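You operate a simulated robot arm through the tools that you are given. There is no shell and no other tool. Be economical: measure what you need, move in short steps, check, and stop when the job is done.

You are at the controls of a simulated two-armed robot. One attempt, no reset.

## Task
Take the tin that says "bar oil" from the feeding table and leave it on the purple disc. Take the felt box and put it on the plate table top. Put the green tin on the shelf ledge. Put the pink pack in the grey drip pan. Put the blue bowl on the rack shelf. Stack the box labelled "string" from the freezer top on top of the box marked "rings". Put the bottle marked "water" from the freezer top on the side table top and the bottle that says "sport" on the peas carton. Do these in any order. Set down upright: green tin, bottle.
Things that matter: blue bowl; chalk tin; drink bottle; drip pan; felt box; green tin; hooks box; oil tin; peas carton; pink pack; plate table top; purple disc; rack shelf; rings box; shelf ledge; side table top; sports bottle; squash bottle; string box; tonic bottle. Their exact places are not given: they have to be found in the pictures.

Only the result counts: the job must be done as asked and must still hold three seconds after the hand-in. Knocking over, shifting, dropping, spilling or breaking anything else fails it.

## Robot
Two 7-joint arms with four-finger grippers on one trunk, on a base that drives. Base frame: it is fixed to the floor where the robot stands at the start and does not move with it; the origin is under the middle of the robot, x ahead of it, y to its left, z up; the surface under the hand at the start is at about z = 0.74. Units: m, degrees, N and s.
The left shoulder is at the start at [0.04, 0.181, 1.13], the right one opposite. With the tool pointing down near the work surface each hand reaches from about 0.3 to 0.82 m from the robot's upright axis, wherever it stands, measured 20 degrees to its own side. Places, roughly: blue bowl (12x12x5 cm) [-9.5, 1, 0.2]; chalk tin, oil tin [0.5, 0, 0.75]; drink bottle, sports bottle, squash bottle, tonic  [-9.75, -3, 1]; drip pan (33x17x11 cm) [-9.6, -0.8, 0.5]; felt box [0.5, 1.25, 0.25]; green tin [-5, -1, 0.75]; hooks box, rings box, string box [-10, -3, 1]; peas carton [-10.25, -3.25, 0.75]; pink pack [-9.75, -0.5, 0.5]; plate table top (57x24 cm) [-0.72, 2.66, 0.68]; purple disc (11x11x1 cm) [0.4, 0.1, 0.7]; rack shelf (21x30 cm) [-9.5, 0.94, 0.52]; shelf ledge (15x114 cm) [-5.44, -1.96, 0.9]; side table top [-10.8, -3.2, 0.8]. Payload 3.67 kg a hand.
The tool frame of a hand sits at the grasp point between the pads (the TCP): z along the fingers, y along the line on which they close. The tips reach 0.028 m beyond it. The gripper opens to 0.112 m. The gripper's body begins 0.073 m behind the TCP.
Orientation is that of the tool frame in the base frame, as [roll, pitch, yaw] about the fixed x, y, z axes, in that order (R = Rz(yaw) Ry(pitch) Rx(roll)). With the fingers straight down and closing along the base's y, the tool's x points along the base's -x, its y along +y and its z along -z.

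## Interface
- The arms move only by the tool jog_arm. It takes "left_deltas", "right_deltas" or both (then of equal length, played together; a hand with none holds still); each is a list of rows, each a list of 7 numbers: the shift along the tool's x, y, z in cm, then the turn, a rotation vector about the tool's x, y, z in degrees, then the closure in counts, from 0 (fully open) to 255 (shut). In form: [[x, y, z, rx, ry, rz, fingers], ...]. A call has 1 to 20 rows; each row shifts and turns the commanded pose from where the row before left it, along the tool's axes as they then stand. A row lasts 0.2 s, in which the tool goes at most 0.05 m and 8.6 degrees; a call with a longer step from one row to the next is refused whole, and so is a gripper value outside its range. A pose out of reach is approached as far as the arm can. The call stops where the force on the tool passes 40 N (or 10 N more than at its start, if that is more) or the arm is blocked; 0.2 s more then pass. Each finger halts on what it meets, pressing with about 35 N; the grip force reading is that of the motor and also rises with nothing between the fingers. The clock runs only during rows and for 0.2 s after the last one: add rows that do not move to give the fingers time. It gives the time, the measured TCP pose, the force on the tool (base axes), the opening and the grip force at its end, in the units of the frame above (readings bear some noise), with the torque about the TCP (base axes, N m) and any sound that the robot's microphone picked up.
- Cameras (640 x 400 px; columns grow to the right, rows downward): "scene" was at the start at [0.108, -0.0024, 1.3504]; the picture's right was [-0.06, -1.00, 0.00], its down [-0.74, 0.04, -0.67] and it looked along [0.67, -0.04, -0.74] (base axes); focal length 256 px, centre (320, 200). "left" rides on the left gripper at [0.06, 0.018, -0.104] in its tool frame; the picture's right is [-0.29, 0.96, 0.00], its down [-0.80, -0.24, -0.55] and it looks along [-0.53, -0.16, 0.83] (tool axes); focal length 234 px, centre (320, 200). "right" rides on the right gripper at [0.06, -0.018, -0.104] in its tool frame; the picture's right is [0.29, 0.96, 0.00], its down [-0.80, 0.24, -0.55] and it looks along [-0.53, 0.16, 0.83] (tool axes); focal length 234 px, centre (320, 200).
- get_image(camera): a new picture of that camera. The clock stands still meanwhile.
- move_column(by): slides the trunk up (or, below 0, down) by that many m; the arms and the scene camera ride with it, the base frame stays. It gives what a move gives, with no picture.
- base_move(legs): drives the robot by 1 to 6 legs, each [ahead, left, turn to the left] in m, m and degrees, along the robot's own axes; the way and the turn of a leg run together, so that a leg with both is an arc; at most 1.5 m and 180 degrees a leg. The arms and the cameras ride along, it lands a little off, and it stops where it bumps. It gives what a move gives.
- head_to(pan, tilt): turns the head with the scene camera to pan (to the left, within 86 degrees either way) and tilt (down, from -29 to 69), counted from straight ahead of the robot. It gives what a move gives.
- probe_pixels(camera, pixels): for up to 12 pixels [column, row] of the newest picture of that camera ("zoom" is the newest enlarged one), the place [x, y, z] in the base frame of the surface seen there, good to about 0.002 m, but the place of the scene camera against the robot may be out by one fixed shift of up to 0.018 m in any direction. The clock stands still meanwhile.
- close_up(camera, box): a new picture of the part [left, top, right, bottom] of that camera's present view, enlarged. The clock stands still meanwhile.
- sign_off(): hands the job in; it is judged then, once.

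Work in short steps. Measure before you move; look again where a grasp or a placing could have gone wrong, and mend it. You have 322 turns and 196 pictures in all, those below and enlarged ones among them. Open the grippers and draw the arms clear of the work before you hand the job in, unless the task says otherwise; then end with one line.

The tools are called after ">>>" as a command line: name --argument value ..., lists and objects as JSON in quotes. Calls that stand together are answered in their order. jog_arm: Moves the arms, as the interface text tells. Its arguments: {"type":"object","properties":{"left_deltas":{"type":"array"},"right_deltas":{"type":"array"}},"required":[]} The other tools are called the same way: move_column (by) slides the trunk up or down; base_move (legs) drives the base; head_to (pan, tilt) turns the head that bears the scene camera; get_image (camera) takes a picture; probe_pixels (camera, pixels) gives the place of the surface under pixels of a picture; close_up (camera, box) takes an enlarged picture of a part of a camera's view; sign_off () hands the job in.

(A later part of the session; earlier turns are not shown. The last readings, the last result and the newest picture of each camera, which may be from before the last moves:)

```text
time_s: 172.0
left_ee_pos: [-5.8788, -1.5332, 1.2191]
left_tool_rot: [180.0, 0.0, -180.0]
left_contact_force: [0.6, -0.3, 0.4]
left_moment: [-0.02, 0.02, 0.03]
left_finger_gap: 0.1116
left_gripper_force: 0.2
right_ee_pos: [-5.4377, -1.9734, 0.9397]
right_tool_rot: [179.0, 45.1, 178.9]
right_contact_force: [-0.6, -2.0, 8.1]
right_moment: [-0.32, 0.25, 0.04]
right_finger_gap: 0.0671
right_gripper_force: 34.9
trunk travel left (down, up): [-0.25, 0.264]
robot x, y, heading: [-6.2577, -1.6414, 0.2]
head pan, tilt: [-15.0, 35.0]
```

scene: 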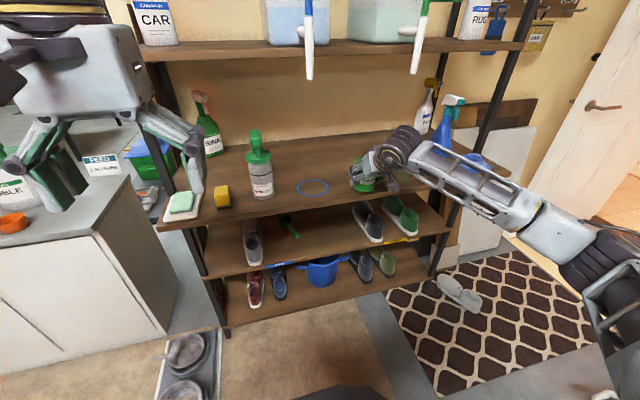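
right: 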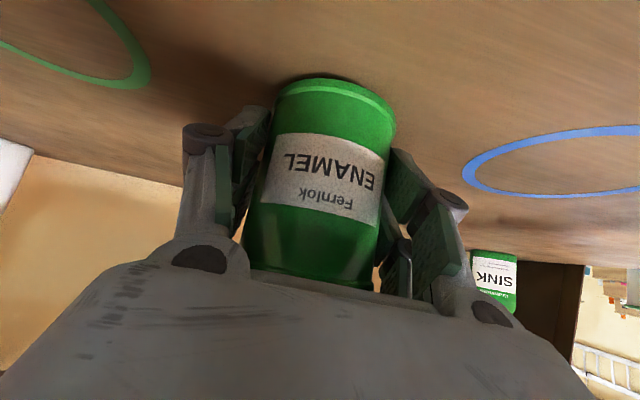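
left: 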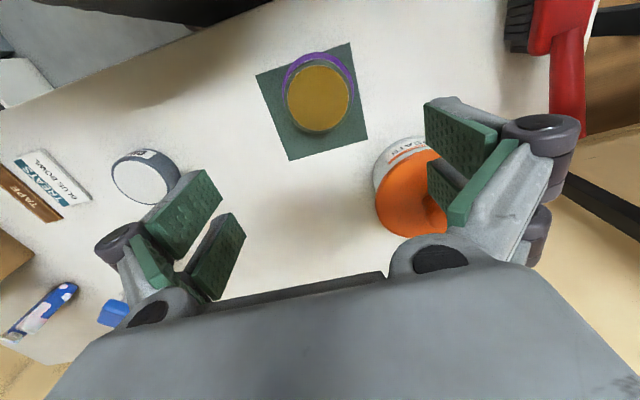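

Touching now. I'll release and withdraw along the tool axis.

>>> jog_arm --right_deltas '[[0, 0, 0, 0, 0, 0, 180], [0, 0, 0, 0, 0, 0, 90], [0, 0, 0, 0, 0, 0, 30], [0, 0, 0, 0, 0, 0, 30], [0, 0, -3, 0, 0, 0, 30], [0, 0, -5, 0, 0, 0, 30], [0, 0, -5, 0, 0, 0, 30], [2, 0, -3, 0, 0, 0, 30], [2, 0, -3, 0, 0, 0, 0], [2, 0, -3, 0, 0, 0, 0], [0, 0, 0, 0, 0, 0, 0]]'

>>> get_image --camera "right"

```text
time_s: 174.4
left_ee_pos: [-5.8786, -1.5344, 1.218]
left_tool_rot: [180.0, -0.1, -179.9]
left_contact_force: [0.2, 0.4, 0.1]
left_moment: [-0.02, 0.0, -0.02]
left_finger_gap: 0.112
left_gripper_force: 0.1
right_ee_pos: [-5.6373, -1.9728, 1.052]
right_tool_rot: [178.9, 44.7, 178.8]
right_contact_force: [-0.3, -0.1, 0.3]
right_moment: [0.0, 0.0, 0.02]
right_finger_gap: 0.1119
right_gripper_force: 0.1
trunk travel left (down, up): [-0.25, 0.264]
robot x, y, heading: [-6.2604, -1.6392, 0.1]
head pan, tilt: [-15.0, 35.0]
```

```text
146 pictures are left
```

right: 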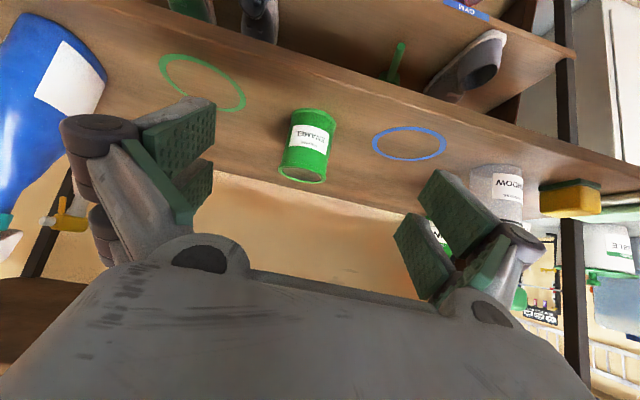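

The green tin stands upright on the ledge. I'll bring the right hand in, back away, and turn toward the far end of the garage.

>>> jog_arm --right_deltas '[[2, 0, -3, 0, 7.4, 0, 0], [2, 0, -3, 0, 7.4, 0, 0], [0, 0, -2, 0, 7.4, 0, 0], [0, 0, 0, 0, 7.4, 0, 0], [0, 0, 0, 0, 7.4, 0, 0], [0, 0, 0, 0, 7.7, 0, 0], [3, 3, 0, 0, 0, 0, 0], [0, 0, 0, 0, 0, 0, 0]]'

>>> base_move --legs '[[-0.4, 0.4, 0], [0, 0, 180]]'

>>> head_to --pan 0 --tilt 20

>>> get_image --camera "scene"

```text
time_s: 176.2
left_ee_pos: [-5.8792, -1.5326, 1.2171]
left_tool_rot: [-180.0, -0.2, -179.9]
left_contact_force: [0.3, -0.3, -0.6]
left_moment: [0.02, 0.04, -0.04]
left_finger_gap: 0.112
left_gripper_force: 0.1
right_ee_pos: [-5.7427, -1.9428, 1.0877]
right_tool_rot: [179.1, 0.2, 179.6]
right_contact_force: [-0.3, 0.3, 0.4]
right_moment: [-0.04, 0.01, -0.01]
right_finger_gap: 0.1118
right_gripper_force: 0.1
trunk travel left (down, up): [-0.25, 0.264]
robot x, y, heading: [-6.2586, -1.6387, -0.4]
head pan, tilt: [-15.0, 35.0]
```

```text
time_s: 187.6
left_ee_pos: [-7.0351, -1.3487, 1.2187]
left_tool_rot: [-179.9, -0.1, 1.1]
left_contact_force: [-0.7, -0.4, 0.5]
left_moment: [0.03, -0.03, -0.02]
left_finger_gap: 0.1121
left_gripper_force: 0.1
right_ee_pos: [-7.1766, -0.9413, 1.0885]
right_tool_rot: [179.3, 0.2, 0.5]
right_contact_force: [0.2, -0.3, -0.3]
right_moment: [-0.01, 0.0, -0.03]
right_finger_gap: 0.1119
right_gripper_force: 0.1
trunk travel left (down, up): [-0.25, 0.264]
robot x, y, heading: [-6.6538, -1.2383, -179.0]
head pan, tilt: [-15.0, 35.0]
```

```text
time_s: 188.4
left_ee_pos: [-7.0346, -1.349, 1.2174]
left_tool_rot: [-180.0, 0.0, 1.1]
left_contact_force: [0.0, -0.5, 0.0]
left_moment: [0.01, 0.01, -0.01]
left_finger_gap: 0.1123
left_gripper_force: 0.1
right_ee_pos: [-7.1769, -0.941, 1.0882]
right_tool_rot: [179.3, 0.1, 0.6]
right_contact_force: [-0.5, 0.1, 0.9]
right_moment: [0.01, 0.0, -0.01]
right_finger_gap: 0.1119
right_gripper_force: 0.0
trunk travel left (down, up): [-0.25, 0.264]
robot x, y, heading: [-6.6591, -1.2336, -178.9]
head pan, tilt: [0.0, 20.0]
```

```text
145 pictures are left
```

scene: 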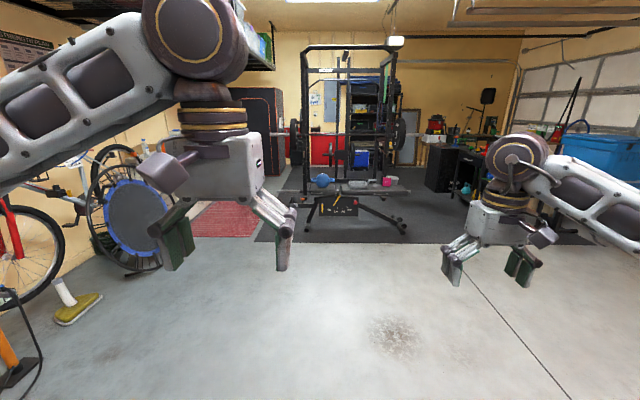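

I'll zoom in on the bench and rack area ahead.

>>> close_up --camera "scene" --box '[270, 90, 450, 240]'

>>> probe_pixels --camera "scene" --pixels '[[388, 181], [357, 185], [322, 180], [335, 207], [308, 228], [404, 228], [362, 160], [307, 60], [300, 235], [265, 235], [300, 135], [530, 235]]'

```text
2.67 times, centred on (360, 165) of scene
```

zoom: 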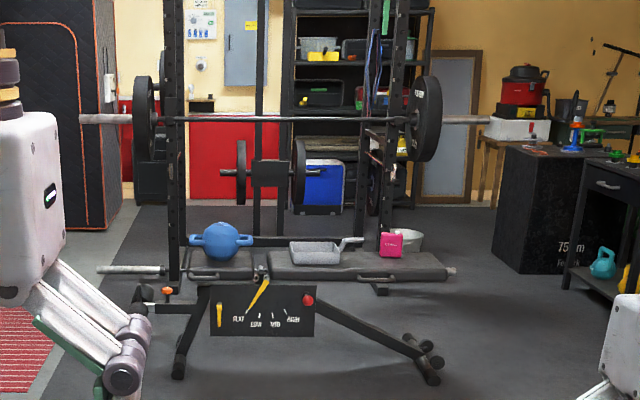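

```text
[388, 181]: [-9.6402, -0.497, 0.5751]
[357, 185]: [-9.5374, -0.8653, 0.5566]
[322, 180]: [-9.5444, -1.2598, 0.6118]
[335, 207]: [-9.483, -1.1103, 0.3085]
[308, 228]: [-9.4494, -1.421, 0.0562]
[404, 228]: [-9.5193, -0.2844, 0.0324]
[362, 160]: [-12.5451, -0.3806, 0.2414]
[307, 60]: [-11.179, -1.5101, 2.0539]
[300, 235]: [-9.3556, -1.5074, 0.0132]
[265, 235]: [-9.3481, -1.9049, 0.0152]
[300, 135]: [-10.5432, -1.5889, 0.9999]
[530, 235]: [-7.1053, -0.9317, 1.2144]
```

The pan and pink pack are on the weight bench. I'll drive up closer.

>>> base_move --legs '[[1.3, -0.3, 0], [0.6, -0.3, 0]]'

>>> head_to --pan 0 --tilt 30

>>> get_image --camera "scene"

```text
time_s: 198.5
left_ee_pos: [-8.9615, -0.7626, 1.2178]
left_tool_rot: [-180.0, -0.2, 0.5]
left_contact_force: [0.1, 0.6, 0.6]
left_moment: [-0.01, -0.05, 0.01]
left_finger_gap: 0.1121
left_gripper_force: 0.0
right_ee_pos: [-9.0991, -0.3529, 1.088]
right_tool_rot: [179.3, 0.1, 0.0]
right_contact_force: [0.2, 0.4, 0.1]
right_moment: [0.01, -0.01, -0.02]
right_finger_gap: 0.1118
right_gripper_force: 0.1
trunk travel left (down, up): [-0.25, 0.264]
robot x, y, heading: [-8.5825, -0.6558, -179.8]
head pan, tilt: [0.0, 20.0]
```

```text
time_s: 199.2
left_ee_pos: [-8.9618, -0.7618, 1.2185]
left_tool_rot: [179.9, -0.2, 0.5]
left_contact_force: [0.2, -0.7, -0.3]
left_moment: [0.01, 0.0, 0.01]
left_finger_gap: 0.112
left_gripper_force: 0.0
right_ee_pos: [-9.0994, -0.3536, 1.0891]
right_tool_rot: [179.3, 0.1, -0.1]
right_contact_force: [0.2, 0.5, -0.8]
right_moment: [-0.02, 0.0, 0.01]
right_finger_gap: 0.112
right_gripper_force: 0.0
trunk travel left (down, up): [-0.25, 0.264]
robot x, y, heading: [-8.5833, -0.6568, -179.5]
head pan, tilt: [0.0, 30.0]
```

```text
143 pictures are left
```

scene: 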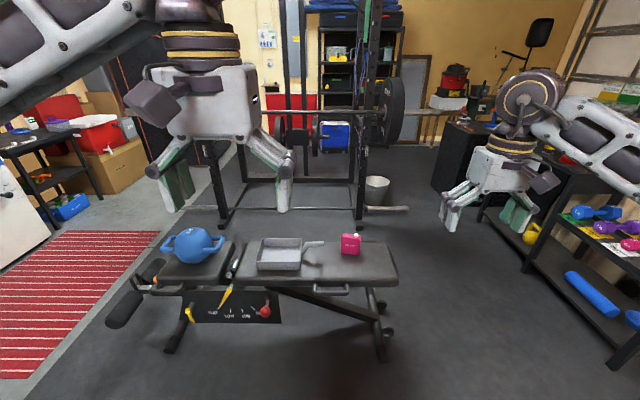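

>>> close_up --camera "scene" --box '[230, 220, 390, 320]'

>>> probe_pixels --camera "scene" --pixels '[[343, 236], [360, 236], [350, 234], [343, 252], [358, 253], [350, 243], [262, 239], [300, 239], [258, 265], [300, 265], [280, 255], [370, 265]]'

```text
4.00 times, centred on (310, 270) of scene
```

zoom: 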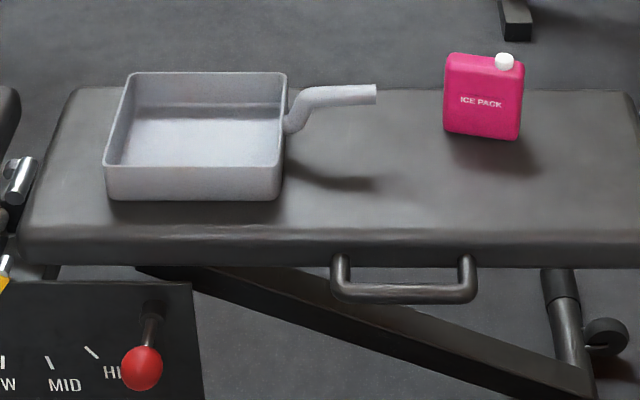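

```text
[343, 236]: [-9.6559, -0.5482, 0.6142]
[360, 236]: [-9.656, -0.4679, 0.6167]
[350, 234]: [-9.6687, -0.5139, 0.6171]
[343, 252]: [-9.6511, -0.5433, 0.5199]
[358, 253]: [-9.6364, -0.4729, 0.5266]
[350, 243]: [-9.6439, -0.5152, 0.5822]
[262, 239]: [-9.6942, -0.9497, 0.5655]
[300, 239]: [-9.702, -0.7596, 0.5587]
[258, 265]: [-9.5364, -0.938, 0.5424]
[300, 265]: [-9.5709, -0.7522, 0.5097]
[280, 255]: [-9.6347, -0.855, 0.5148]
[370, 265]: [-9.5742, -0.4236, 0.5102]
```

The pink ice pack is thin in x, about 8.5 cm wide, centred near (-9.65, -0.51), standing on the bench at z≈0.5. I'll approach with the trunk lowered and the right hand turned 90° to pinch the thin side.

>>> base_move --legs '[[0.42, 0.14, -0.3]]'

>>> move_column --by -0.2

>>> jog_arm --right_deltas '[[0, 0, 0, 0, 0, 8.2, 0], [0, 0, 0, 0, 0, 8.2, 0], [0, 0, 0, 0, 0, 8.2, 0], [0, 0, 0, 0, 0, 8.2, 0], [0, 0, 0, 0, 0, 8.2, 0], [0, 0, 0, 0, 0, 8.2, 0], [0, 0, 0, 0, 0, 8.2, 0], [0, 0, 0, 0, 0, 8.2, 0], [0, 0, 0, 0, 0, 8.2, 0], [0, 0, 0, 0, 0, 8.2, 0], [0, 0, 0, 0, 0, 8, 0], [0, 0, 0, 0, 0, 0, 0]]'

>>> get_image --camera "right"

```text
time_s: 201.9
left_ee_pos: [-9.3783, -0.9015, 1.2177]
left_tool_rot: [180.0, 0.0, 0.0]
left_contact_force: [-0.4, -0.6, 0.1]
left_moment: [-0.02, -0.03, 0.02]
left_finger_gap: 0.1118
left_gripper_force: 0.1
right_ee_pos: [-9.5122, -0.4917, 1.0881]
right_tool_rot: [179.2, 0.2, -0.4]
right_contact_force: [-0.5, 0.7, 0.1]
right_moment: [0.04, 0.01, -0.01]
right_finger_gap: 0.1119
right_gripper_force: 0.0
trunk travel left (down, up): [-0.25, 0.264]
robot x, y, heading: [-8.9978, -0.7923, -179.8]
head pan, tilt: [0.0, 30.0]
```

```text
time_s: 204.1
left_ee_pos: [-9.3792, -0.9021, 1.0173]
left_tool_rot: [-180.0, 0.0, 0.0]
left_contact_force: [-0.4, -0.6, 0.3]
left_moment: [0.02, 0.0, -0.04]
left_finger_gap: 0.1121
left_gripper_force: 0.1
right_ee_pos: [-9.5119, -0.492, 0.8869]
right_tool_rot: [179.3, 0.2, -0.4]
right_contact_force: [0.0, 0.6, -0.2]
right_moment: [-0.01, -0.02, -0.03]
right_finger_gap: 0.112
right_gripper_force: 0.1
trunk travel left (down, up): [-0.05, 0.464]
robot x, y, heading: [-8.9997, -0.797, -180.0]
head pan, tilt: [0.0, 30.0]
```

```text
time_s: 206.7
left_ee_pos: [-9.3786, -0.9014, 1.0165]
left_tool_rot: [-180.0, 0.0, 0.1]
left_contact_force: [-0.3, 0.8, 0.0]
left_moment: [0.0, 0.0, -0.01]
left_finger_gap: 0.1121
left_gripper_force: 0.0
right_ee_pos: [-9.513, -0.4911, 0.8871]
right_tool_rot: [179.7, -0.6, -90.6]
right_contact_force: [-0.9, -0.4, -0.1]
right_moment: [0.03, -0.02, 0.01]
right_finger_gap: 0.1118
right_gripper_force: 0.2
trunk travel left (down, up): [-0.05, 0.464]
robot x, y, heading: [-8.999, -0.7965, -180.0]
head pan, tilt: [0.0, 30.0]
```

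```text
141 pictures are left
```

right: 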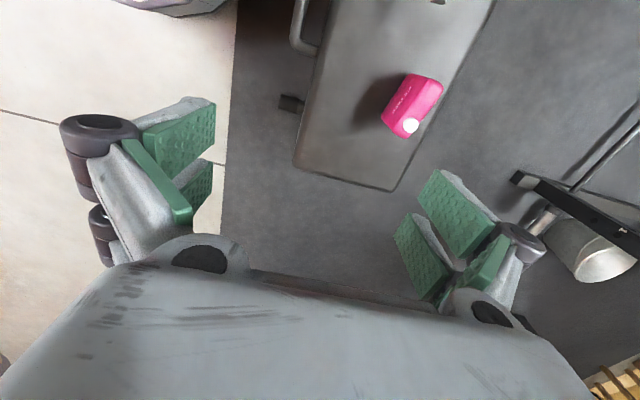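

I'll zoom in on the pack for its exact shape and angle.

>>> close_up --camera "right" --box '[350, 50, 480, 160]'

```text
3.64 times, centred on (415, 105) of right
```

zoom: 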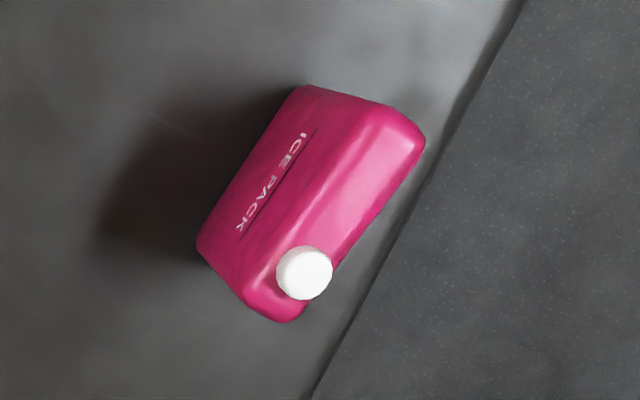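

>>> probe_pixels --camera "zoom" --pixels '[[372, 110], [415, 140], [250, 290], [295, 315], [345, 185], [300, 90], [205, 245], [275, 165], [305, 265], [370, 210], [420, 250], [150, 300]]'

```text
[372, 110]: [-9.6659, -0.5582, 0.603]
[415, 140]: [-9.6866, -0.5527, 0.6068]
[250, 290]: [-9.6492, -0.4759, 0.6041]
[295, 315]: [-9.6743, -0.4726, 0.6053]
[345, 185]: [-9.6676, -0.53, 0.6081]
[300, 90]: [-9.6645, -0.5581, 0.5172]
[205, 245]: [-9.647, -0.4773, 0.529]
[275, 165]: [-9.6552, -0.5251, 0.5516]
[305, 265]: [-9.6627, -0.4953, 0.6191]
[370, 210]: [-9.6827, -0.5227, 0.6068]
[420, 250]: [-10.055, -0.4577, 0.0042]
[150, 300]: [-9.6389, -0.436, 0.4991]
```

The pack centre is (-9.669, -0.515), yawed about 12°. I'll move above it and align.

>>> jog_arm --right_deltas '[[0.6, 3.9, 0, 0, 0, 0, 0], [0.6, 3.9, 0, 0, 0, 0, 0], [0.6, 3.9, 0, 0, 0, 0, 0], [0.6, 3.9, 0, 0, 0, 0, 0], [0, 0, 4, 0, 0, 5.6, 0], [0, 0, 4, 0, 0, 5.6, 0], [0, 0, 4, 0, 0, 0, 0], [0, 0, 4, 0, 0, 0, 0], [0, 0, 0, 0, 0, 0, 0]]'

>>> get_image --camera "right"

```text
time_s: 208.7
left_ee_pos: [-9.3779, -0.9016, 1.0169]
left_tool_rot: [179.9, 0.0, 0.0]
left_contact_force: [0.5, 0.4, -0.9]
left_moment: [0.0, 0.03, 0.02]
left_finger_gap: 0.1121
left_gripper_force: 0.1
right_ee_pos: [-9.6715, -0.5172, 0.7287]
right_tool_rot: [179.9, -0.6, -101.6]
right_contact_force: [-0.8, 1.1, 0.4]
right_moment: [0.0, -0.02, 0.01]
right_finger_gap: 0.112
right_gripper_force: 0.0
trunk travel left (down, up): [-0.05, 0.464]
robot x, y, heading: [-9.0013, -0.7949, -179.9]
head pan, tilt: [0.0, 30.0]
```

```text
139 pictures are left
```

right: 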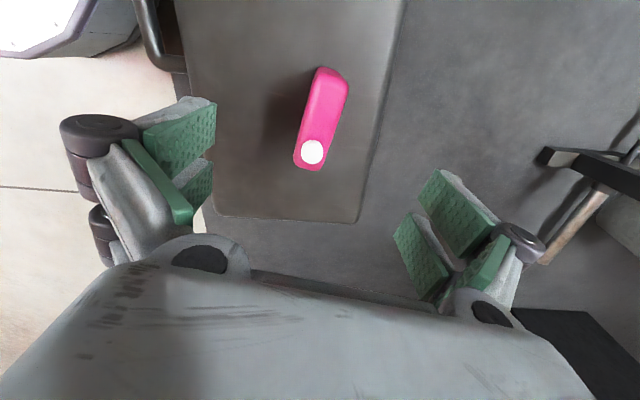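

Well aligned. I'll lower 16 cm and close.

>>> jog_arm --right_deltas '[[0, 0, 4, 0, 0, 0, 60], [0, 0, 4, 0, 0, 0, 60], [0, 0, 4, 0, 0, 0, 60], [0, 0, 4, 0, 0, 0, 60], [0, 0, 0, 0, 0, 0, 60], [0, 0, 0, 0, 0, 0, 150], [0, 0, 0, 0, 0, 0, 255], [0, 0, 0, 0, 0, 0, 255], [0, 0, 0, 0, 0, 0, 255], [0, 0, 0, 0, 0, 0, 255]]'

>>> get_image --camera "right"

```text
time_s: 210.8
left_ee_pos: [-9.3789, -0.9015, 1.016]
left_tool_rot: [179.9, 0.0, 0.0]
left_contact_force: [0.1, 0.0, -0.1]
left_moment: [0.05, 0.04, 0.01]
left_finger_gap: 0.112
left_gripper_force: 0.2
right_ee_pos: [-9.6702, -0.52, 0.5677]
right_tool_rot: [-180.0, -0.9, -101.7]
right_contact_force: [0.6, 0.4, -0.3]
right_moment: [0.03, -0.06, -0.03]
right_finger_gap: 0.0337
right_gripper_force: 35.4
trunk travel left (down, up): [-0.05, 0.464]
robot x, y, heading: [-8.9988, -0.7937, -180.0]
head pan, tilt: [0.0, 30.0]
```

```text
138 pictures are left
```

right: 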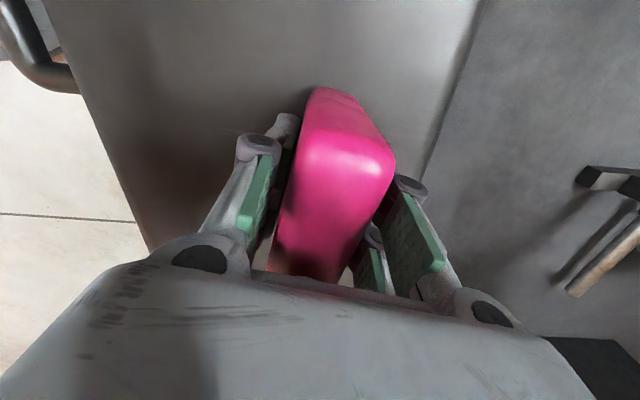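

Gripped. I'll lift 17 cm and shift the base left to sit over the pan.

>>> jog_arm --right_deltas '[[0, 0, -4, 0, 0, 0, 255], [0, 0, -4.5, 0, 0, 0, 255], [0, 0, -4.5, 0, 0, 0, 255], [0, 0, -4.5, 0, 0, 0, 255], [0, 0, 0, 0, 0, 0, 255]]'

>>> base_move --legs '[[-0.055, 0.333, 0]]'

>>> get_image --camera "right"

>>> get_image --camera "scene"

```text
time_s: 212.1
left_ee_pos: [-9.3794, -0.9008, 1.0162]
left_tool_rot: [-179.9, -0.1, 0.0]
left_contact_force: [-0.5, 0.2, 0.4]
left_moment: [0.03, -0.01, 0.02]
left_finger_gap: 0.1121
left_gripper_force: 0.2
right_ee_pos: [-9.6677, -0.5134, 0.7444]
right_tool_rot: [-179.9, -0.8, -101.6]
right_contact_force: [1.2, 1.1, -2.9]
right_moment: [0.0, -0.03, 0.01]
right_finger_gap: 0.0337
right_gripper_force: 35.2
trunk travel left (down, up): [-0.05, 0.464]
robot x, y, heading: [-8.9996, -0.7949, -179.8]
head pan, tilt: [0.0, 30.0]
```

```text
time_s: 214.3
left_ee_pos: [-9.323, -1.2375, 1.015]
left_tool_rot: [-180.0, -0.1, -0.1]
left_contact_force: [0.1, -0.6, 0.2]
left_moment: [0.04, -0.02, 0.02]
left_finger_gap: 0.1122
left_gripper_force: 0.1
right_ee_pos: [-9.6121, -0.8501, 0.745]
right_tool_rot: [180.0, -0.7, -101.7]
right_contact_force: [-0.7, 0.0, -2.9]
right_moment: [0.03, 0.03, 0.05]
right_finger_gap: 0.0337
right_gripper_force: 34.7
trunk travel left (down, up): [-0.05, 0.464]
robot x, y, heading: [-8.9446, -1.1317, 179.8]
head pan, tilt: [0.0, 30.0]
```

```text
137 pictures are left
```

right: 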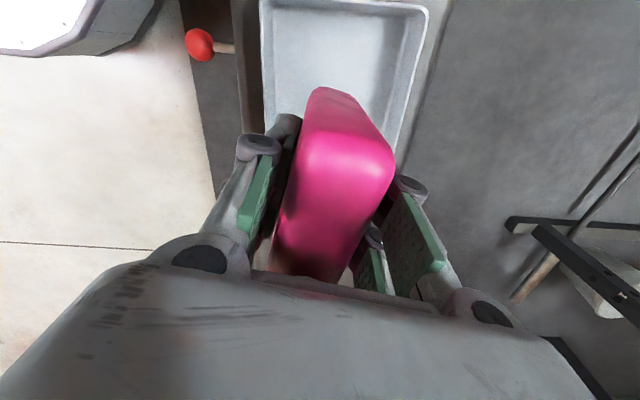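

```text
136 pictures are left
```

scene: 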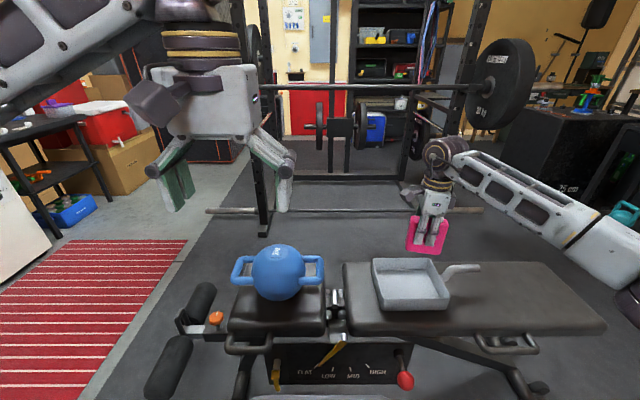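

I'll probe the pan rim with the right camera to check the centring.

>>> probe_pixels --camera "right" --pixels '[[263, 30], [265, 100], [425, 30], [404, 140], [345, 5], [330, 60], [270, 60], [410, 80]]'

>>> probe_pixels --camera "scene" --pixels '[[374, 262], [431, 260], [383, 308], [447, 300], [405, 285], [400, 260], [410, 304], [376, 285], [441, 280]]'

```text
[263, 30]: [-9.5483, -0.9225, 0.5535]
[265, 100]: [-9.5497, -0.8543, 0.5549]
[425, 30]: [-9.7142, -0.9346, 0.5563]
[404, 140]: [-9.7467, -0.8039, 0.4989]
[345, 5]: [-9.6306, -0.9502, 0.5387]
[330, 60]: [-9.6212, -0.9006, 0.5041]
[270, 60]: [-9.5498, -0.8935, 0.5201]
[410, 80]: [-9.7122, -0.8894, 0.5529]
```

```text
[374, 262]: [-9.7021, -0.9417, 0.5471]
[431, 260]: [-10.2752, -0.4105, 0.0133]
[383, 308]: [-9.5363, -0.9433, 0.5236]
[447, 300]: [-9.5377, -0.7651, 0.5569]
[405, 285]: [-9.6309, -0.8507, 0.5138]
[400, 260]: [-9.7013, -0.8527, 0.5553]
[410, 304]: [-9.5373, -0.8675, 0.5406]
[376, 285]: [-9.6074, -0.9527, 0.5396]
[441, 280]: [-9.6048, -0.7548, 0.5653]
```

The pan centre is (-9.631, -0.854). I'll shift 1.9 cm and lower into the pan.

>>> jog_arm --right_deltas '[[0.7, 1.9, 2, 0, 0, 0, 255], [0, 0, 4, 0, 0, 0, 255], [0, 0, 4, 0, 0, 0, 255], [0, 0, 4, 0, 0, 0, 255], [0, 0, 2, 0, 0, 0, 255], [0, 0, 0, 0, 0, 0, 255]]'

>>> get_image --camera "right"

```text
time_s: 215.7
left_ee_pos: [-9.3243, -1.2377, 1.0159]
left_tool_rot: [180.0, 0.1, -0.2]
left_contact_force: [0.0, 0.1, -0.1]
left_moment: [-0.01, 0.01, -0.05]
left_finger_gap: 0.1119
left_gripper_force: 0.0
right_ee_pos: [-9.6311, -0.8542, 0.5828]
right_tool_rot: [179.9, -0.8, -101.9]
right_contact_force: [-0.3, 0.1, -3.3]
right_moment: [-0.03, -0.01, -0.02]
right_finger_gap: 0.034
right_gripper_force: 35.2
trunk travel left (down, up): [-0.05, 0.464]
robot x, y, heading: [-8.9458, -1.132, 179.7]
head pan, tilt: [0.0, 30.0]
```

```text
135 pictures are left
```

right: 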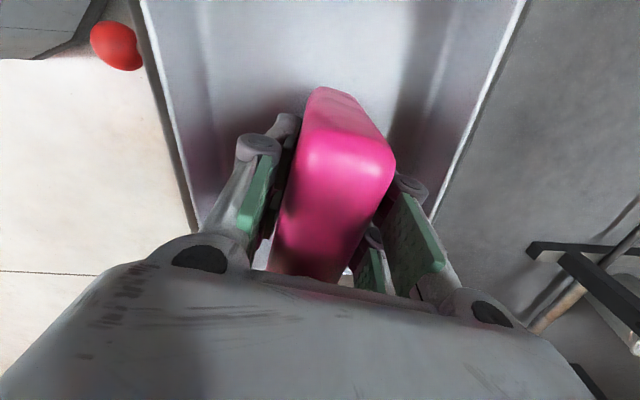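

Inside the pan walls. I'll lower the last centimetre carefully.

>>> jog_arm --right_deltas '[[0, 0, 0.7, 0, 0, 0, 255], [0, 0, 0.3, 0, 0, 0, 255], [0, 0, 0, 0, 0, 0, 255]]'

```text
time_s: 216.5
left_ee_pos: [-9.3239, -1.2366, 1.017]
left_tool_rot: [-179.9, -0.1, -0.2]
left_contact_force: [0.3, -1.0, 0.3]
left_moment: [0.0, -0.01, -0.02]
left_finger_gap: 0.1121
left_gripper_force: 0.1
right_ee_pos: [-9.6316, -0.8547, 0.5736]
right_tool_rot: [180.0, -0.8, -101.8]
right_contact_force: [0.3, -0.1, -2.6]
right_moment: [-0.04, 0.0, -0.06]
right_finger_gap: 0.0337
right_gripper_force: 35.1
trunk travel left (down, up): [-0.05, 0.464]
robot x, y, heading: [-8.942, -1.1308, 179.8]
head pan, tilt: [0.0, 30.0]
```

>>> jog_arm --right_deltas '[[0, 0, 0.2, 0, 0, 0, 255], [0, 0, 0.15, 0, 0, 0, 255], [0, 0, 0, 0, 0, 0, 255]]'

```text
time_s: 217.3
left_ee_pos: [-9.3232, -1.2371, 1.0173]
left_tool_rot: [180.0, -0.1, -0.1]
left_contact_force: [-0.8, -0.7, 0.1]
left_moment: [-0.01, -0.01, -0.02]
left_finger_gap: 0.1119
left_gripper_force: 0.0
right_ee_pos: [-9.6319, -0.8543, 0.57]
right_tool_rot: [179.9, -0.8, -101.9]
right_contact_force: [-0.8, -1.1, -3.1]
right_moment: [-0.03, 0.01, -0.05]
right_finger_gap: 0.034
right_gripper_force: 35.4
trunk travel left (down, up): [-0.05, 0.464]
robot x, y, heading: [-8.9449, -1.1307, 180.0]
head pan, tilt: [0.0, 30.0]
```

>>> jog_arm --right_deltas '[[0, 0, 0.2, 0, 0, 0, 255], [0, 0, 0.2, 0, 0, 0, 255], [0, 0, 0, 0, 0, 0, 255]]'

```text
time_s: 218.1
left_ee_pos: [-9.3213, -1.2379, 1.0168]
left_tool_rot: [180.0, 0.1, -0.2]
left_contact_force: [0.0, -0.4, 0.1]
left_moment: [0.03, 0.0, 0.0]
left_finger_gap: 0.112
left_gripper_force: 0.0
right_ee_pos: [-9.6319, -0.8554, 0.5696]
right_tool_rot: [179.6, -0.9, -101.9]
right_contact_force: [0.8, 4.4, 23.4]
right_moment: [0.3, -0.07, -0.03]
right_finger_gap: 0.0341
right_gripper_force: 35.2
trunk travel left (down, up): [-0.05, 0.464]
robot x, y, heading: [-8.9468, -1.1337, 179.7]
head pan, tilt: [0.0, 30.0]
```

It's on the pan floor now. I'll raise 2 mm to relieve the load, open partway and lift out.

>>> jog_arm --right_deltas '[[0, 0, -0.25, 0, 0, 0, 255], [0, 0, 0, 0, 0, 0, 200], [0, 0, 0, 0, 0, 0, 130], [0, 0, 0, 0, 0, 0, 130], [0, 0, 0, 0, 0, 0, 130], [0, 0, -3, 0, 0, 0, 130], [0, 0, -5, 0, 0, 0, 130], [0, 0, -5, 0, 0, 0, 130], [0, 0, -5, 0, 0, 0, 0], [0, 0, -5, 0, 0, 0, 0], [0, 0, 0, 0, 0, 0, 0]]'

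>>> get_image --camera "right"

```text
time_s: 220.5
left_ee_pos: [-9.324, -1.2354, 1.0175]
left_tool_rot: [180.0, -0.1, -0.2]
left_contact_force: [0.4, 0.5, -0.1]
left_moment: [0.01, 0.0, 0.03]
left_finger_gap: 0.1119
left_gripper_force: 0.1
right_ee_pos: [-9.6341, -0.8506, 0.798]
right_tool_rot: [-179.9, -0.7, -101.8]
right_contact_force: [-0.2, -0.6, 1.1]
right_moment: [-0.03, -0.02, 0.02]
right_finger_gap: 0.112
right_gripper_force: 0.0
trunk travel left (down, up): [-0.05, 0.464]
robot x, y, heading: [-8.9375, -1.1341, 179.8]
head pan, tilt: [0.0, 30.0]
```

```text
134 pictures are left
```

right: 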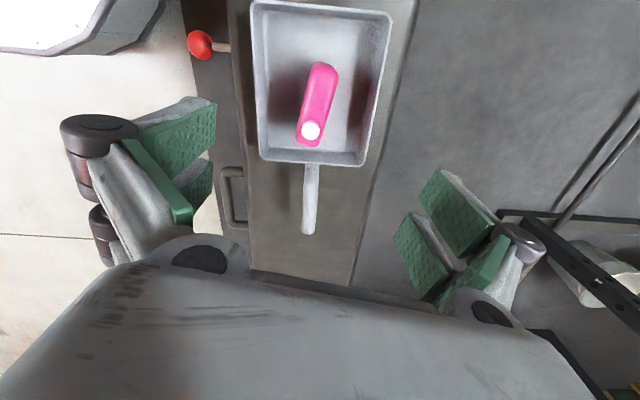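

The ice pack stands in the pan. Next is the blue bowl, so I'll back off and look to the right.

>>> jog_arm --right_deltas '[[0, 0, -5, 0, 0, -8, 0], [0, 0, -5, 0, 0, -8, 0], [0, 0, -5, 0, 0, -8, 0], [0, 0, -3, 0, 0, -8, 0], [0, 0, 0, 0, 0, -8, 0], [0, 0, 0, 0, 0, -8, 0], [0, 0, 0, 0, 0, -8, 0], [0, 0, 0, 0, 0, -8, 0], [0, 0, 0, 0, 0, -8, 0], [0, 0, 0, 0, 0, -8, 0], [0, 0, 0, 0, 0, -8, 0], [0, 0, 0, 0, 0, -8, 0], [0, 0, 0, 0, 0, -6, 0], [0, 0, 0, 0, 0, 0, 0]]'

>>> base_move --legs '[[-0.5, 0, 0], [0, -0.8, 0]]'

>>> head_to --pan -50 --tilt 35

>>> get_image --camera "scene"

```text
time_s: 223.5
left_ee_pos: [-9.3239, -1.2374, 1.0166]
left_tool_rot: [180.0, 0.0, -0.1]
left_contact_force: [0.5, -0.3, 0.9]
left_moment: [-0.04, 0.0, -0.04]
left_finger_gap: 0.112
left_gripper_force: 0.1
right_ee_pos: [-9.6304, -0.8497, 0.9816]
right_tool_rot: [179.2, 0.2, 0.3]
right_contact_force: [1.3, -0.1, 0.0]
right_moment: [0.0, 0.01, 0.01]
right_finger_gap: 0.112
right_gripper_force: 0.0
trunk travel left (down, up): [-0.05, 0.464]
robot x, y, heading: [-8.9446, -1.1311, 179.8]
head pan, tilt: [0.0, 30.0]
```

```text
time_s: 230.5
left_ee_pos: [-8.8269, -0.4236, 1.0176]
left_tool_rot: [-179.9, 0.0, -0.9]
left_contact_force: [-0.1, 0.7, 0.5]
left_moment: [-0.03, 0.02, 0.0]
left_finger_gap: 0.112
left_gripper_force: 0.2
right_ee_pos: [-9.1291, -0.0337, 0.9802]
right_tool_rot: [179.2, 0.1, -0.5]
right_contact_force: [-0.4, 0.6, -0.4]
right_moment: [0.02, 0.01, 0.0]
right_finger_gap: 0.112
right_gripper_force: 0.0
trunk travel left (down, up): [-0.05, 0.464]
robot x, y, heading: [-8.4448, -0.3241, 179.2]
head pan, tilt: [0.0, 30.0]
```

```text
time_s: 231.7
left_ee_pos: [-8.8269, -0.424, 1.0174]
left_tool_rot: [179.9, -0.1, -0.8]
left_contact_force: [-0.1, 0.4, 0.5]
left_moment: [0.03, 0.01, 0.0]
left_finger_gap: 0.1121
left_gripper_force: 0.0
right_ee_pos: [-9.1307, -0.0323, 0.9798]
right_tool_rot: [179.3, 0.2, -0.5]
right_contact_force: [0.3, 0.6, -0.5]
right_moment: [0.02, 0.0, -0.03]
right_finger_gap: 0.112
right_gripper_force: 0.1
trunk travel left (down, up): [-0.05, 0.464]
robot x, y, heading: [-8.4469, -0.3231, 179.2]
head pan, tilt: [-50.0, 35.0]
```

```text
133 pictures are left
```

scene: 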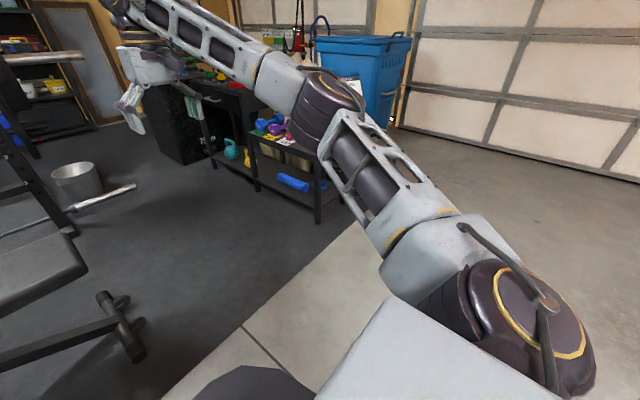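

>>> probe_pixels --camera "scene" --pixels '[[316, 222], [257, 190], [318, 160], [252, 140], [290, 182], [290, 150], [215, 165], [180, 165], [390, 120], [115, 300], [135, 345]]'

>>> base_move --legs '[[0, 0, -90]]'

>>> head_to --pan 35 --tilt 30

>>> get_image --camera "scene"

```text
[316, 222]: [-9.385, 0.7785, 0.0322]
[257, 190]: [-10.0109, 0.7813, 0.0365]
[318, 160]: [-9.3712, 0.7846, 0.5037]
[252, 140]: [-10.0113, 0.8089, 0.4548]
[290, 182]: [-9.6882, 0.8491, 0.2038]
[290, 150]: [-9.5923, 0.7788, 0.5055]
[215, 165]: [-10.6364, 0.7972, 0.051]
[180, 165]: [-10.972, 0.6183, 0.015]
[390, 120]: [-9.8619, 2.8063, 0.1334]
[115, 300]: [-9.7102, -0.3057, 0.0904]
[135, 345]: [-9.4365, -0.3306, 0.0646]
```

```text
time_s: 236.3
left_ee_pos: [-8.5539, 0.0547, 1.0171]
left_tool_rot: [-180.0, 0.0, -89.4]
left_contact_force: [0.7, 0.3, -0.4]
left_moment: [0.03, -0.02, -0.03]
left_finger_gap: 0.1119
left_gripper_force: 0.1
right_ee_pos: [-8.1702, 0.3663, 0.9796]
right_tool_rot: [179.3, 0.3, -89.3]
right_contact_force: [0.4, -0.7, 0.2]
right_moment: [0.0, -0.02, 0.01]
right_finger_gap: 0.1122
right_gripper_force: 0.0
trunk travel left (down, up): [-0.05, 0.464]
robot x, y, heading: [-8.4433, -0.3218, 90.5]
head pan, tilt: [-50.0, 35.0]
```

```text
time_s: 237.9
left_ee_pos: [-8.5539, 0.0554, 1.016]
left_tool_rot: [-180.0, 0.0, -89.5]
left_contact_force: [0.5, -0.1, -0.4]
left_moment: [0.06, -0.02, -0.04]
left_finger_gap: 0.112
left_gripper_force: 0.1
right_ee_pos: [-8.171, 0.3681, 0.98]
right_tool_rot: [179.2, 0.3, -89.1]
right_contact_force: [-0.1, 0.9, -0.3]
right_moment: [-0.01, 0.0, 0.0]
right_finger_gap: 0.1119
right_gripper_force: 0.0
trunk travel left (down, up): [-0.05, 0.464]
robot x, y, heading: [-8.448, -0.3242, 90.8]
head pan, tilt: [35.0, 30.0]
```

```text
132 pictures are left
```

scene: 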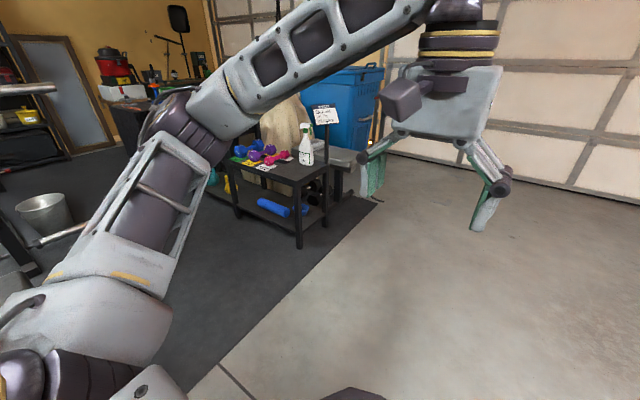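

The rack front is at y 0.78, spanning x -10.0 to -9.385. I'll move to face its right part.

>>> base_move --legs '[[0.25, 0.6, -0.8]]'

>>> head_to --pan 15 --tilt 45

>>> get_image --camera "scene"

>>> get_image --camera "left"

```text
time_s: 241.5
left_ee_pos: [-9.1547, 0.3041, 1.0164]
left_tool_rot: [179.9, -0.1, -90.2]
left_contact_force: [-0.2, -0.3, 0.7]
left_moment: [0.0, -0.06, 0.03]
left_finger_gap: 0.1121
left_gripper_force: 0.0
right_ee_pos: [-8.7686, 0.6104, 0.9792]
right_tool_rot: [179.2, 0.3, -89.8]
right_contact_force: [-0.4, -0.4, 0.2]
right_moment: [-0.02, -0.03, -0.02]
right_finger_gap: 0.1121
right_gripper_force: 0.0
trunk travel left (down, up): [-0.05, 0.464]
robot x, y, heading: [-9.0518, -0.0781, 89.6]
head pan, tilt: [35.0, 30.0]
```

```text
time_s: 242.3
left_ee_pos: [-9.1544, 0.3028, 1.0178]
left_tool_rot: [-180.0, 0.0, -90.2]
left_contact_force: [0.5, -0.8, 0.1]
left_moment: [0.01, -0.02, 0.04]
left_finger_gap: 0.1119
left_gripper_force: 0.2
right_ee_pos: [-8.7679, 0.6103, 0.9801]
right_tool_rot: [179.3, 0.2, -89.8]
right_contact_force: [-0.3, -0.5, 0.7]
right_moment: [0.01, 0.03, 0.0]
right_finger_gap: 0.1119
right_gripper_force: 0.1
trunk travel left (down, up): [-0.05, 0.464]
robot x, y, heading: [-9.0515, -0.0766, 89.9]
head pan, tilt: [15.0, 45.0]
```

```text
131 pictures are left
```

scene: 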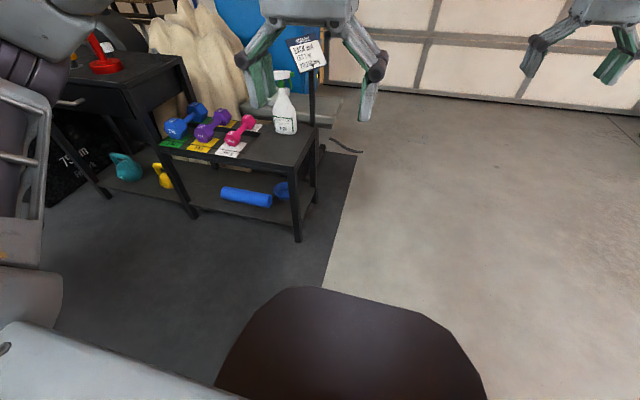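

```text
130 pictures are left
```

left: 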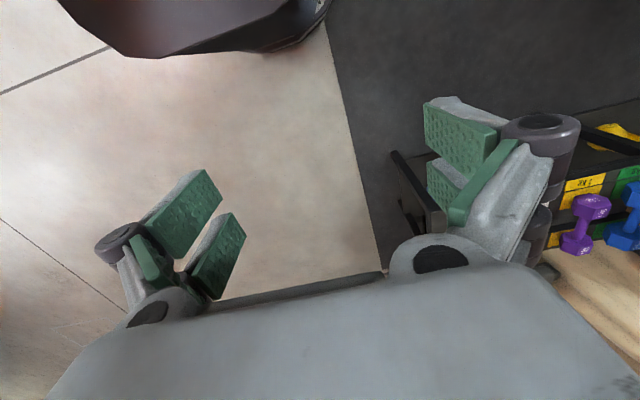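

>>> close_up --camera "scene" --box '[170, 60, 350, 250]'

>>> probe_pixels --camera "scene" --pixels '[[275, 190], [287, 190], [281, 198], [281, 183], [275, 184], [297, 180], [287, 123], [280, 145], [310, 145], [265, 150], [245, 197], [265, 205]]'

```text
2.11 times, centred on (260, 155) of scene
```

zoom: 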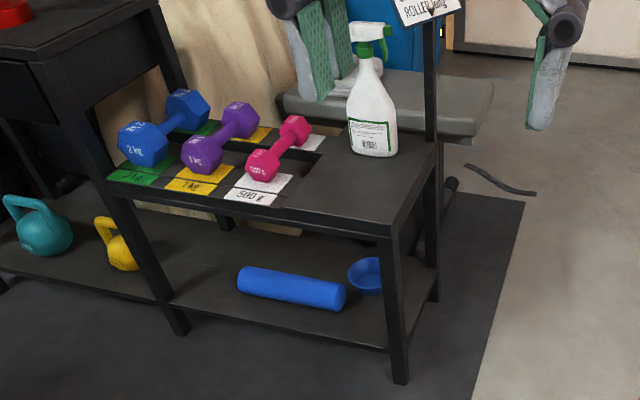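

```text
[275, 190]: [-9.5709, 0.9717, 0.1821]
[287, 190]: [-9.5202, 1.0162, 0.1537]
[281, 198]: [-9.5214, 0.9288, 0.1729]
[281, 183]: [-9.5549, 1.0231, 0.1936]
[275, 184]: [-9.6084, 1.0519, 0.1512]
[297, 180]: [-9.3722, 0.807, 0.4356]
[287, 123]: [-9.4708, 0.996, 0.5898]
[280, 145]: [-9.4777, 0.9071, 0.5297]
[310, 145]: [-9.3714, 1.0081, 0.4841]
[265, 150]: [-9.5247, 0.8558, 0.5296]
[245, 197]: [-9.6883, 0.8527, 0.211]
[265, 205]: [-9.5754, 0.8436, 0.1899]
```

The bowl is on the lower shelf behind the right posts, so side access from +x looks best. I'll check the obstacles on that side and the rail geometry.

>>> probe_pixels --camera "zoom" --pixels '[[485, 90], [470, 135], [530, 190], [430, 300], [400, 380], [412, 195], [405, 235], [430, 165], [345, 300], [375, 110], [430, 50], [420, 270]]'

```text
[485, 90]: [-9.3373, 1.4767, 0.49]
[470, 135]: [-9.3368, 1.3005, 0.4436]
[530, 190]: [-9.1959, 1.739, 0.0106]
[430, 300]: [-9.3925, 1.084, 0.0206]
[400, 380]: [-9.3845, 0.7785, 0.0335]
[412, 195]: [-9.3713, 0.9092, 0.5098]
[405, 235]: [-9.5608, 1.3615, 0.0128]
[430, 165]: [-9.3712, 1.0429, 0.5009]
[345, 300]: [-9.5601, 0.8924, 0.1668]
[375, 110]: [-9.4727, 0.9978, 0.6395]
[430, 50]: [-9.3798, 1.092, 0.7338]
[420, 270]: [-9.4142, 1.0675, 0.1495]
```

Side opening is y 0.80–1.075, rail at x≈-9.37. I'll go round to stand facing it from +x, starting well back, and lower the trunk to test the low reach.

>>> base_move --legs '[[0, -0.8, 0], [0.73, 0, 0], [0, 0, 90]]'

>>> move_column --by -0.048

>>> jog_arm --right_deltas '[[0, 0, 3, 0, -7.5, 0, 0], [0, 0, 3, 0, -7.5, 0, 0], [0, 0, 3, 0, -7.5, 0, 0], [0, 0, 3, 0, -7.5, 0, 0], [0, 0, 3, 0, -7.5, 0, 0], [0, 0, 3, 0, -7.5, 0, 0], [2.5, 0, 3.5, 0, 0, 0, 0], [2.5, 0, 3.5, 0, 0, 0, 0], [2.5, 0, 3.5, 0, 0, 0, 0], [2.5, 0, 3.5, 0, 0, 0, 0], [0, 0, 0, 0, 0, 0, 0]]'

```text
time_s: 254.6
left_ee_pos: [-8.6386, 0.5317, 1.0168]
left_tool_rot: [-180.0, 0.0, 1.0]
left_contact_force: [0.1, -0.1, 0.6]
left_moment: [0.0, -0.02, -0.01]
left_finger_gap: 0.1122
left_gripper_force: 0.0
right_ee_pos: [-8.9534, 0.9118, 0.9807]
right_tool_rot: [179.2, 0.1, 1.3]
right_contact_force: [1.0, -0.3, 0.1]
right_moment: [0.0, 0.0, -0.01]
right_finger_gap: 0.1121
right_gripper_force: 0.0
trunk travel left (down, up): [-0.05, 0.464]
robot x, y, heading: [-8.2598, 0.6428, -178.9]
head pan, tilt: [15.0, 45.0]
```

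```text
time_s: 255.5
left_ee_pos: [-8.639, 0.5319, 0.971]
left_tool_rot: [180.0, -0.1, 0.9]
left_contact_force: [0.8, -0.6, -0.4]
left_moment: [0.02, 0.01, 0.03]
left_finger_gap: 0.112
left_gripper_force: 0.1
right_ee_pos: [-8.9534, 0.9121, 0.9352]
right_tool_rot: [179.3, 0.3, 1.3]
right_contact_force: [0.7, 0.0, -0.3]
right_moment: [-0.01, 0.01, -0.02]
right_finger_gap: 0.112
right_gripper_force: 0.0
trunk travel left (down, up): [-0.002, 0.512]
robot x, y, heading: [-8.2572, 0.6429, -178.9]
head pan, tilt: [15.0, 45.0]
```

```text
time_s: 257.9
left_ee_pos: [-8.6391, 0.5316, 0.9715]
left_tool_rot: [-179.9, 0.0, 0.9]
left_contact_force: [0.2, 1.4, 0.8]
left_moment: [0.03, 0.01, 0.04]
left_finger_gap: 0.1119
left_gripper_force: 0.0
right_ee_pos: [-9.0414, 0.9065, 0.5982]
right_tool_rot: [178.9, 45.2, 0.6]
right_contact_force: [0.6, -1.0, -0.1]
right_moment: [0.03, 0.01, 0.02]
right_finger_gap: 0.1118
right_gripper_force: 0.1
trunk travel left (down, up): [-0.002, 0.512]
robot x, y, heading: [-8.2616, 0.6443, -179.2]
head pan, tilt: [15.0, 45.0]
```

>>> jog_arm --right_deltas '[[3.77, 0, 2.67, 0, 0, 0, 0], [3.77, 0, 2.67, 0, 0, 0, 0], [3.77, 0, 2.67, 0, 0, 0, 0], [3.77, 0, 2.67, 0, 0, 0, 0], [3.77, 0, 2.67, 0, 0, 0, 0], [3.77, 0, 2.67, 0, 0, 0, 0], [3.77, 0, 2.67, 0, 0, 0, 0], [3.77, 0, 2.67, 0, 0, 0, 0], [3.77, 0, 2.67, 0, 0, 0, 0], [0, 0, 0, 0, 0, 0, 0]]'

```text
time_s: 260.1
left_ee_pos: [-8.6393, 0.5322, 0.9709]
left_tool_rot: [179.9, 0.0, 1.0]
left_contact_force: [-0.1, -0.6, 0.0]
left_moment: [0.02, 0.0, -0.02]
left_finger_gap: 0.1122
left_gripper_force: 0.1
right_ee_pos: [-8.9916, 0.9085, 0.3043]
right_tool_rot: [177.9, 45.2, 0.8]
right_contact_force: [0.7, -0.2, -0.1]
right_moment: [0.03, -0.01, 0.02]
right_finger_gap: 0.1121
right_gripper_force: 0.1
right hand out of reach, approached as far as the arm can: row 7, 8, 9
trunk travel left (down, up): [-0.002, 0.512]
robot x, y, heading: [-8.2611, 0.6405, -179.0]
head pan, tilt: [15.0, 45.0]
```

>>> jog_arm --right_deltas '[[0, 0, 3, 0, 0, 0, 0], [0, 0, 3, 0, 0, 0, 0], [0, 0, 3, 0, 0, 0, 0], [0, 0, 3, 0, 0, 0, 0], [0, 0, 3, 0, 0, 0, 0], [0, 0, 0, 0, 0, 0, 0]]'

```text
time_s: 261.5
left_ee_pos: [-8.6386, 0.5314, 0.9711]
left_tool_rot: [179.9, -0.1, 1.0]
left_contact_force: [0.2, -0.5, 0.1]
left_moment: [0.01, -0.01, 0.03]
left_finger_gap: 0.1124
left_gripper_force: 0.1
right_ee_pos: [-9.0422, 0.9088, 0.255]
right_tool_rot: [178.9, 45.1, 0.7]
right_contact_force: [-1.0, -0.2, -0.2]
right_moment: [-0.01, -0.02, -0.01]
right_finger_gap: 0.112
right_gripper_force: 0.0
right hand out of reach, approached as far as the arm can: row 3, 4, 5
trunk travel left (down, up): [-0.002, 0.512]
robot x, y, heading: [-8.262, 0.6453, -178.8]
head pan, tilt: [15.0, 45.0]
```

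I'm near the stretch limit. I'll reduce the tilt slightly and bring the hand in under the shoulder line to get lower.

>>> jog_arm --right_deltas '[[0, 1.6, -1, 0, 5, 0, 0], [2.8, 1.6, -0.2, 0, 0, 0, 0], [2.8, 1.6, -0.2, 0, 0, 0, 0], [2.8, 1.6, -0.2, 0, 0, 0, 0], [2.8, 0, 0, 0, 0, 0, 0], [0, 0, 0, 0, 0, 0, 0]]'

```text
time_s: 262.9
left_ee_pos: [-8.6394, 0.5317, 0.9717]
left_tool_rot: [180.0, -0.1, 1.0]
left_contact_force: [0.1, -1.0, 0.1]
left_moment: [-0.02, 0.0, 0.01]
left_finger_gap: 0.1118
left_gripper_force: 0.0
right_ee_pos: [-8.9632, 0.8485, 0.2158]
right_tool_rot: [179.0, 40.1, 0.8]
right_contact_force: [-0.5, 0.2, -0.2]
right_moment: [0.0, -0.03, 0.02]
right_finger_gap: 0.1121
right_gripper_force: 0.1
right hand out of reach, approached as far as the arm can: row 5
trunk travel left (down, up): [-0.002, 0.512]
robot x, y, heading: [-8.2594, 0.645, -179.0]
head pan, tilt: [15.0, 45.0]
```

>>> jog_arm --right_deltas '[[0, 0, 1.5, 0, 0, 0, 0], [0, 0, 1.5, 0, 0, 0, 0], [1.5, 0, 0, 0, 0, 0, 0], [0, 0, 0, 0, 0, 0, 0]]'

```text
time_s: 263.9
left_ee_pos: [-8.6393, 0.5312, 0.9704]
left_tool_rot: [179.9, 0.1, 1.1]
left_contact_force: [0.1, -0.5, 0.2]
left_moment: [0.01, 0.01, 0.01]
left_finger_gap: 0.1121
left_gripper_force: 0.1
right_ee_pos: [-8.9706, 0.8477, 0.1809]
right_tool_rot: [179.0, 40.2, 0.8]
right_contact_force: [0.3, 0.1, 0.3]
right_moment: [0.0, 0.02, 0.0]
right_finger_gap: 0.1118
right_gripper_force: 0.1
trunk travel left (down, up): [-0.002, 0.512]
robot x, y, heading: [-8.2578, 0.6423, -179.0]
head pan, tilt: [15.0, 45.0]
```

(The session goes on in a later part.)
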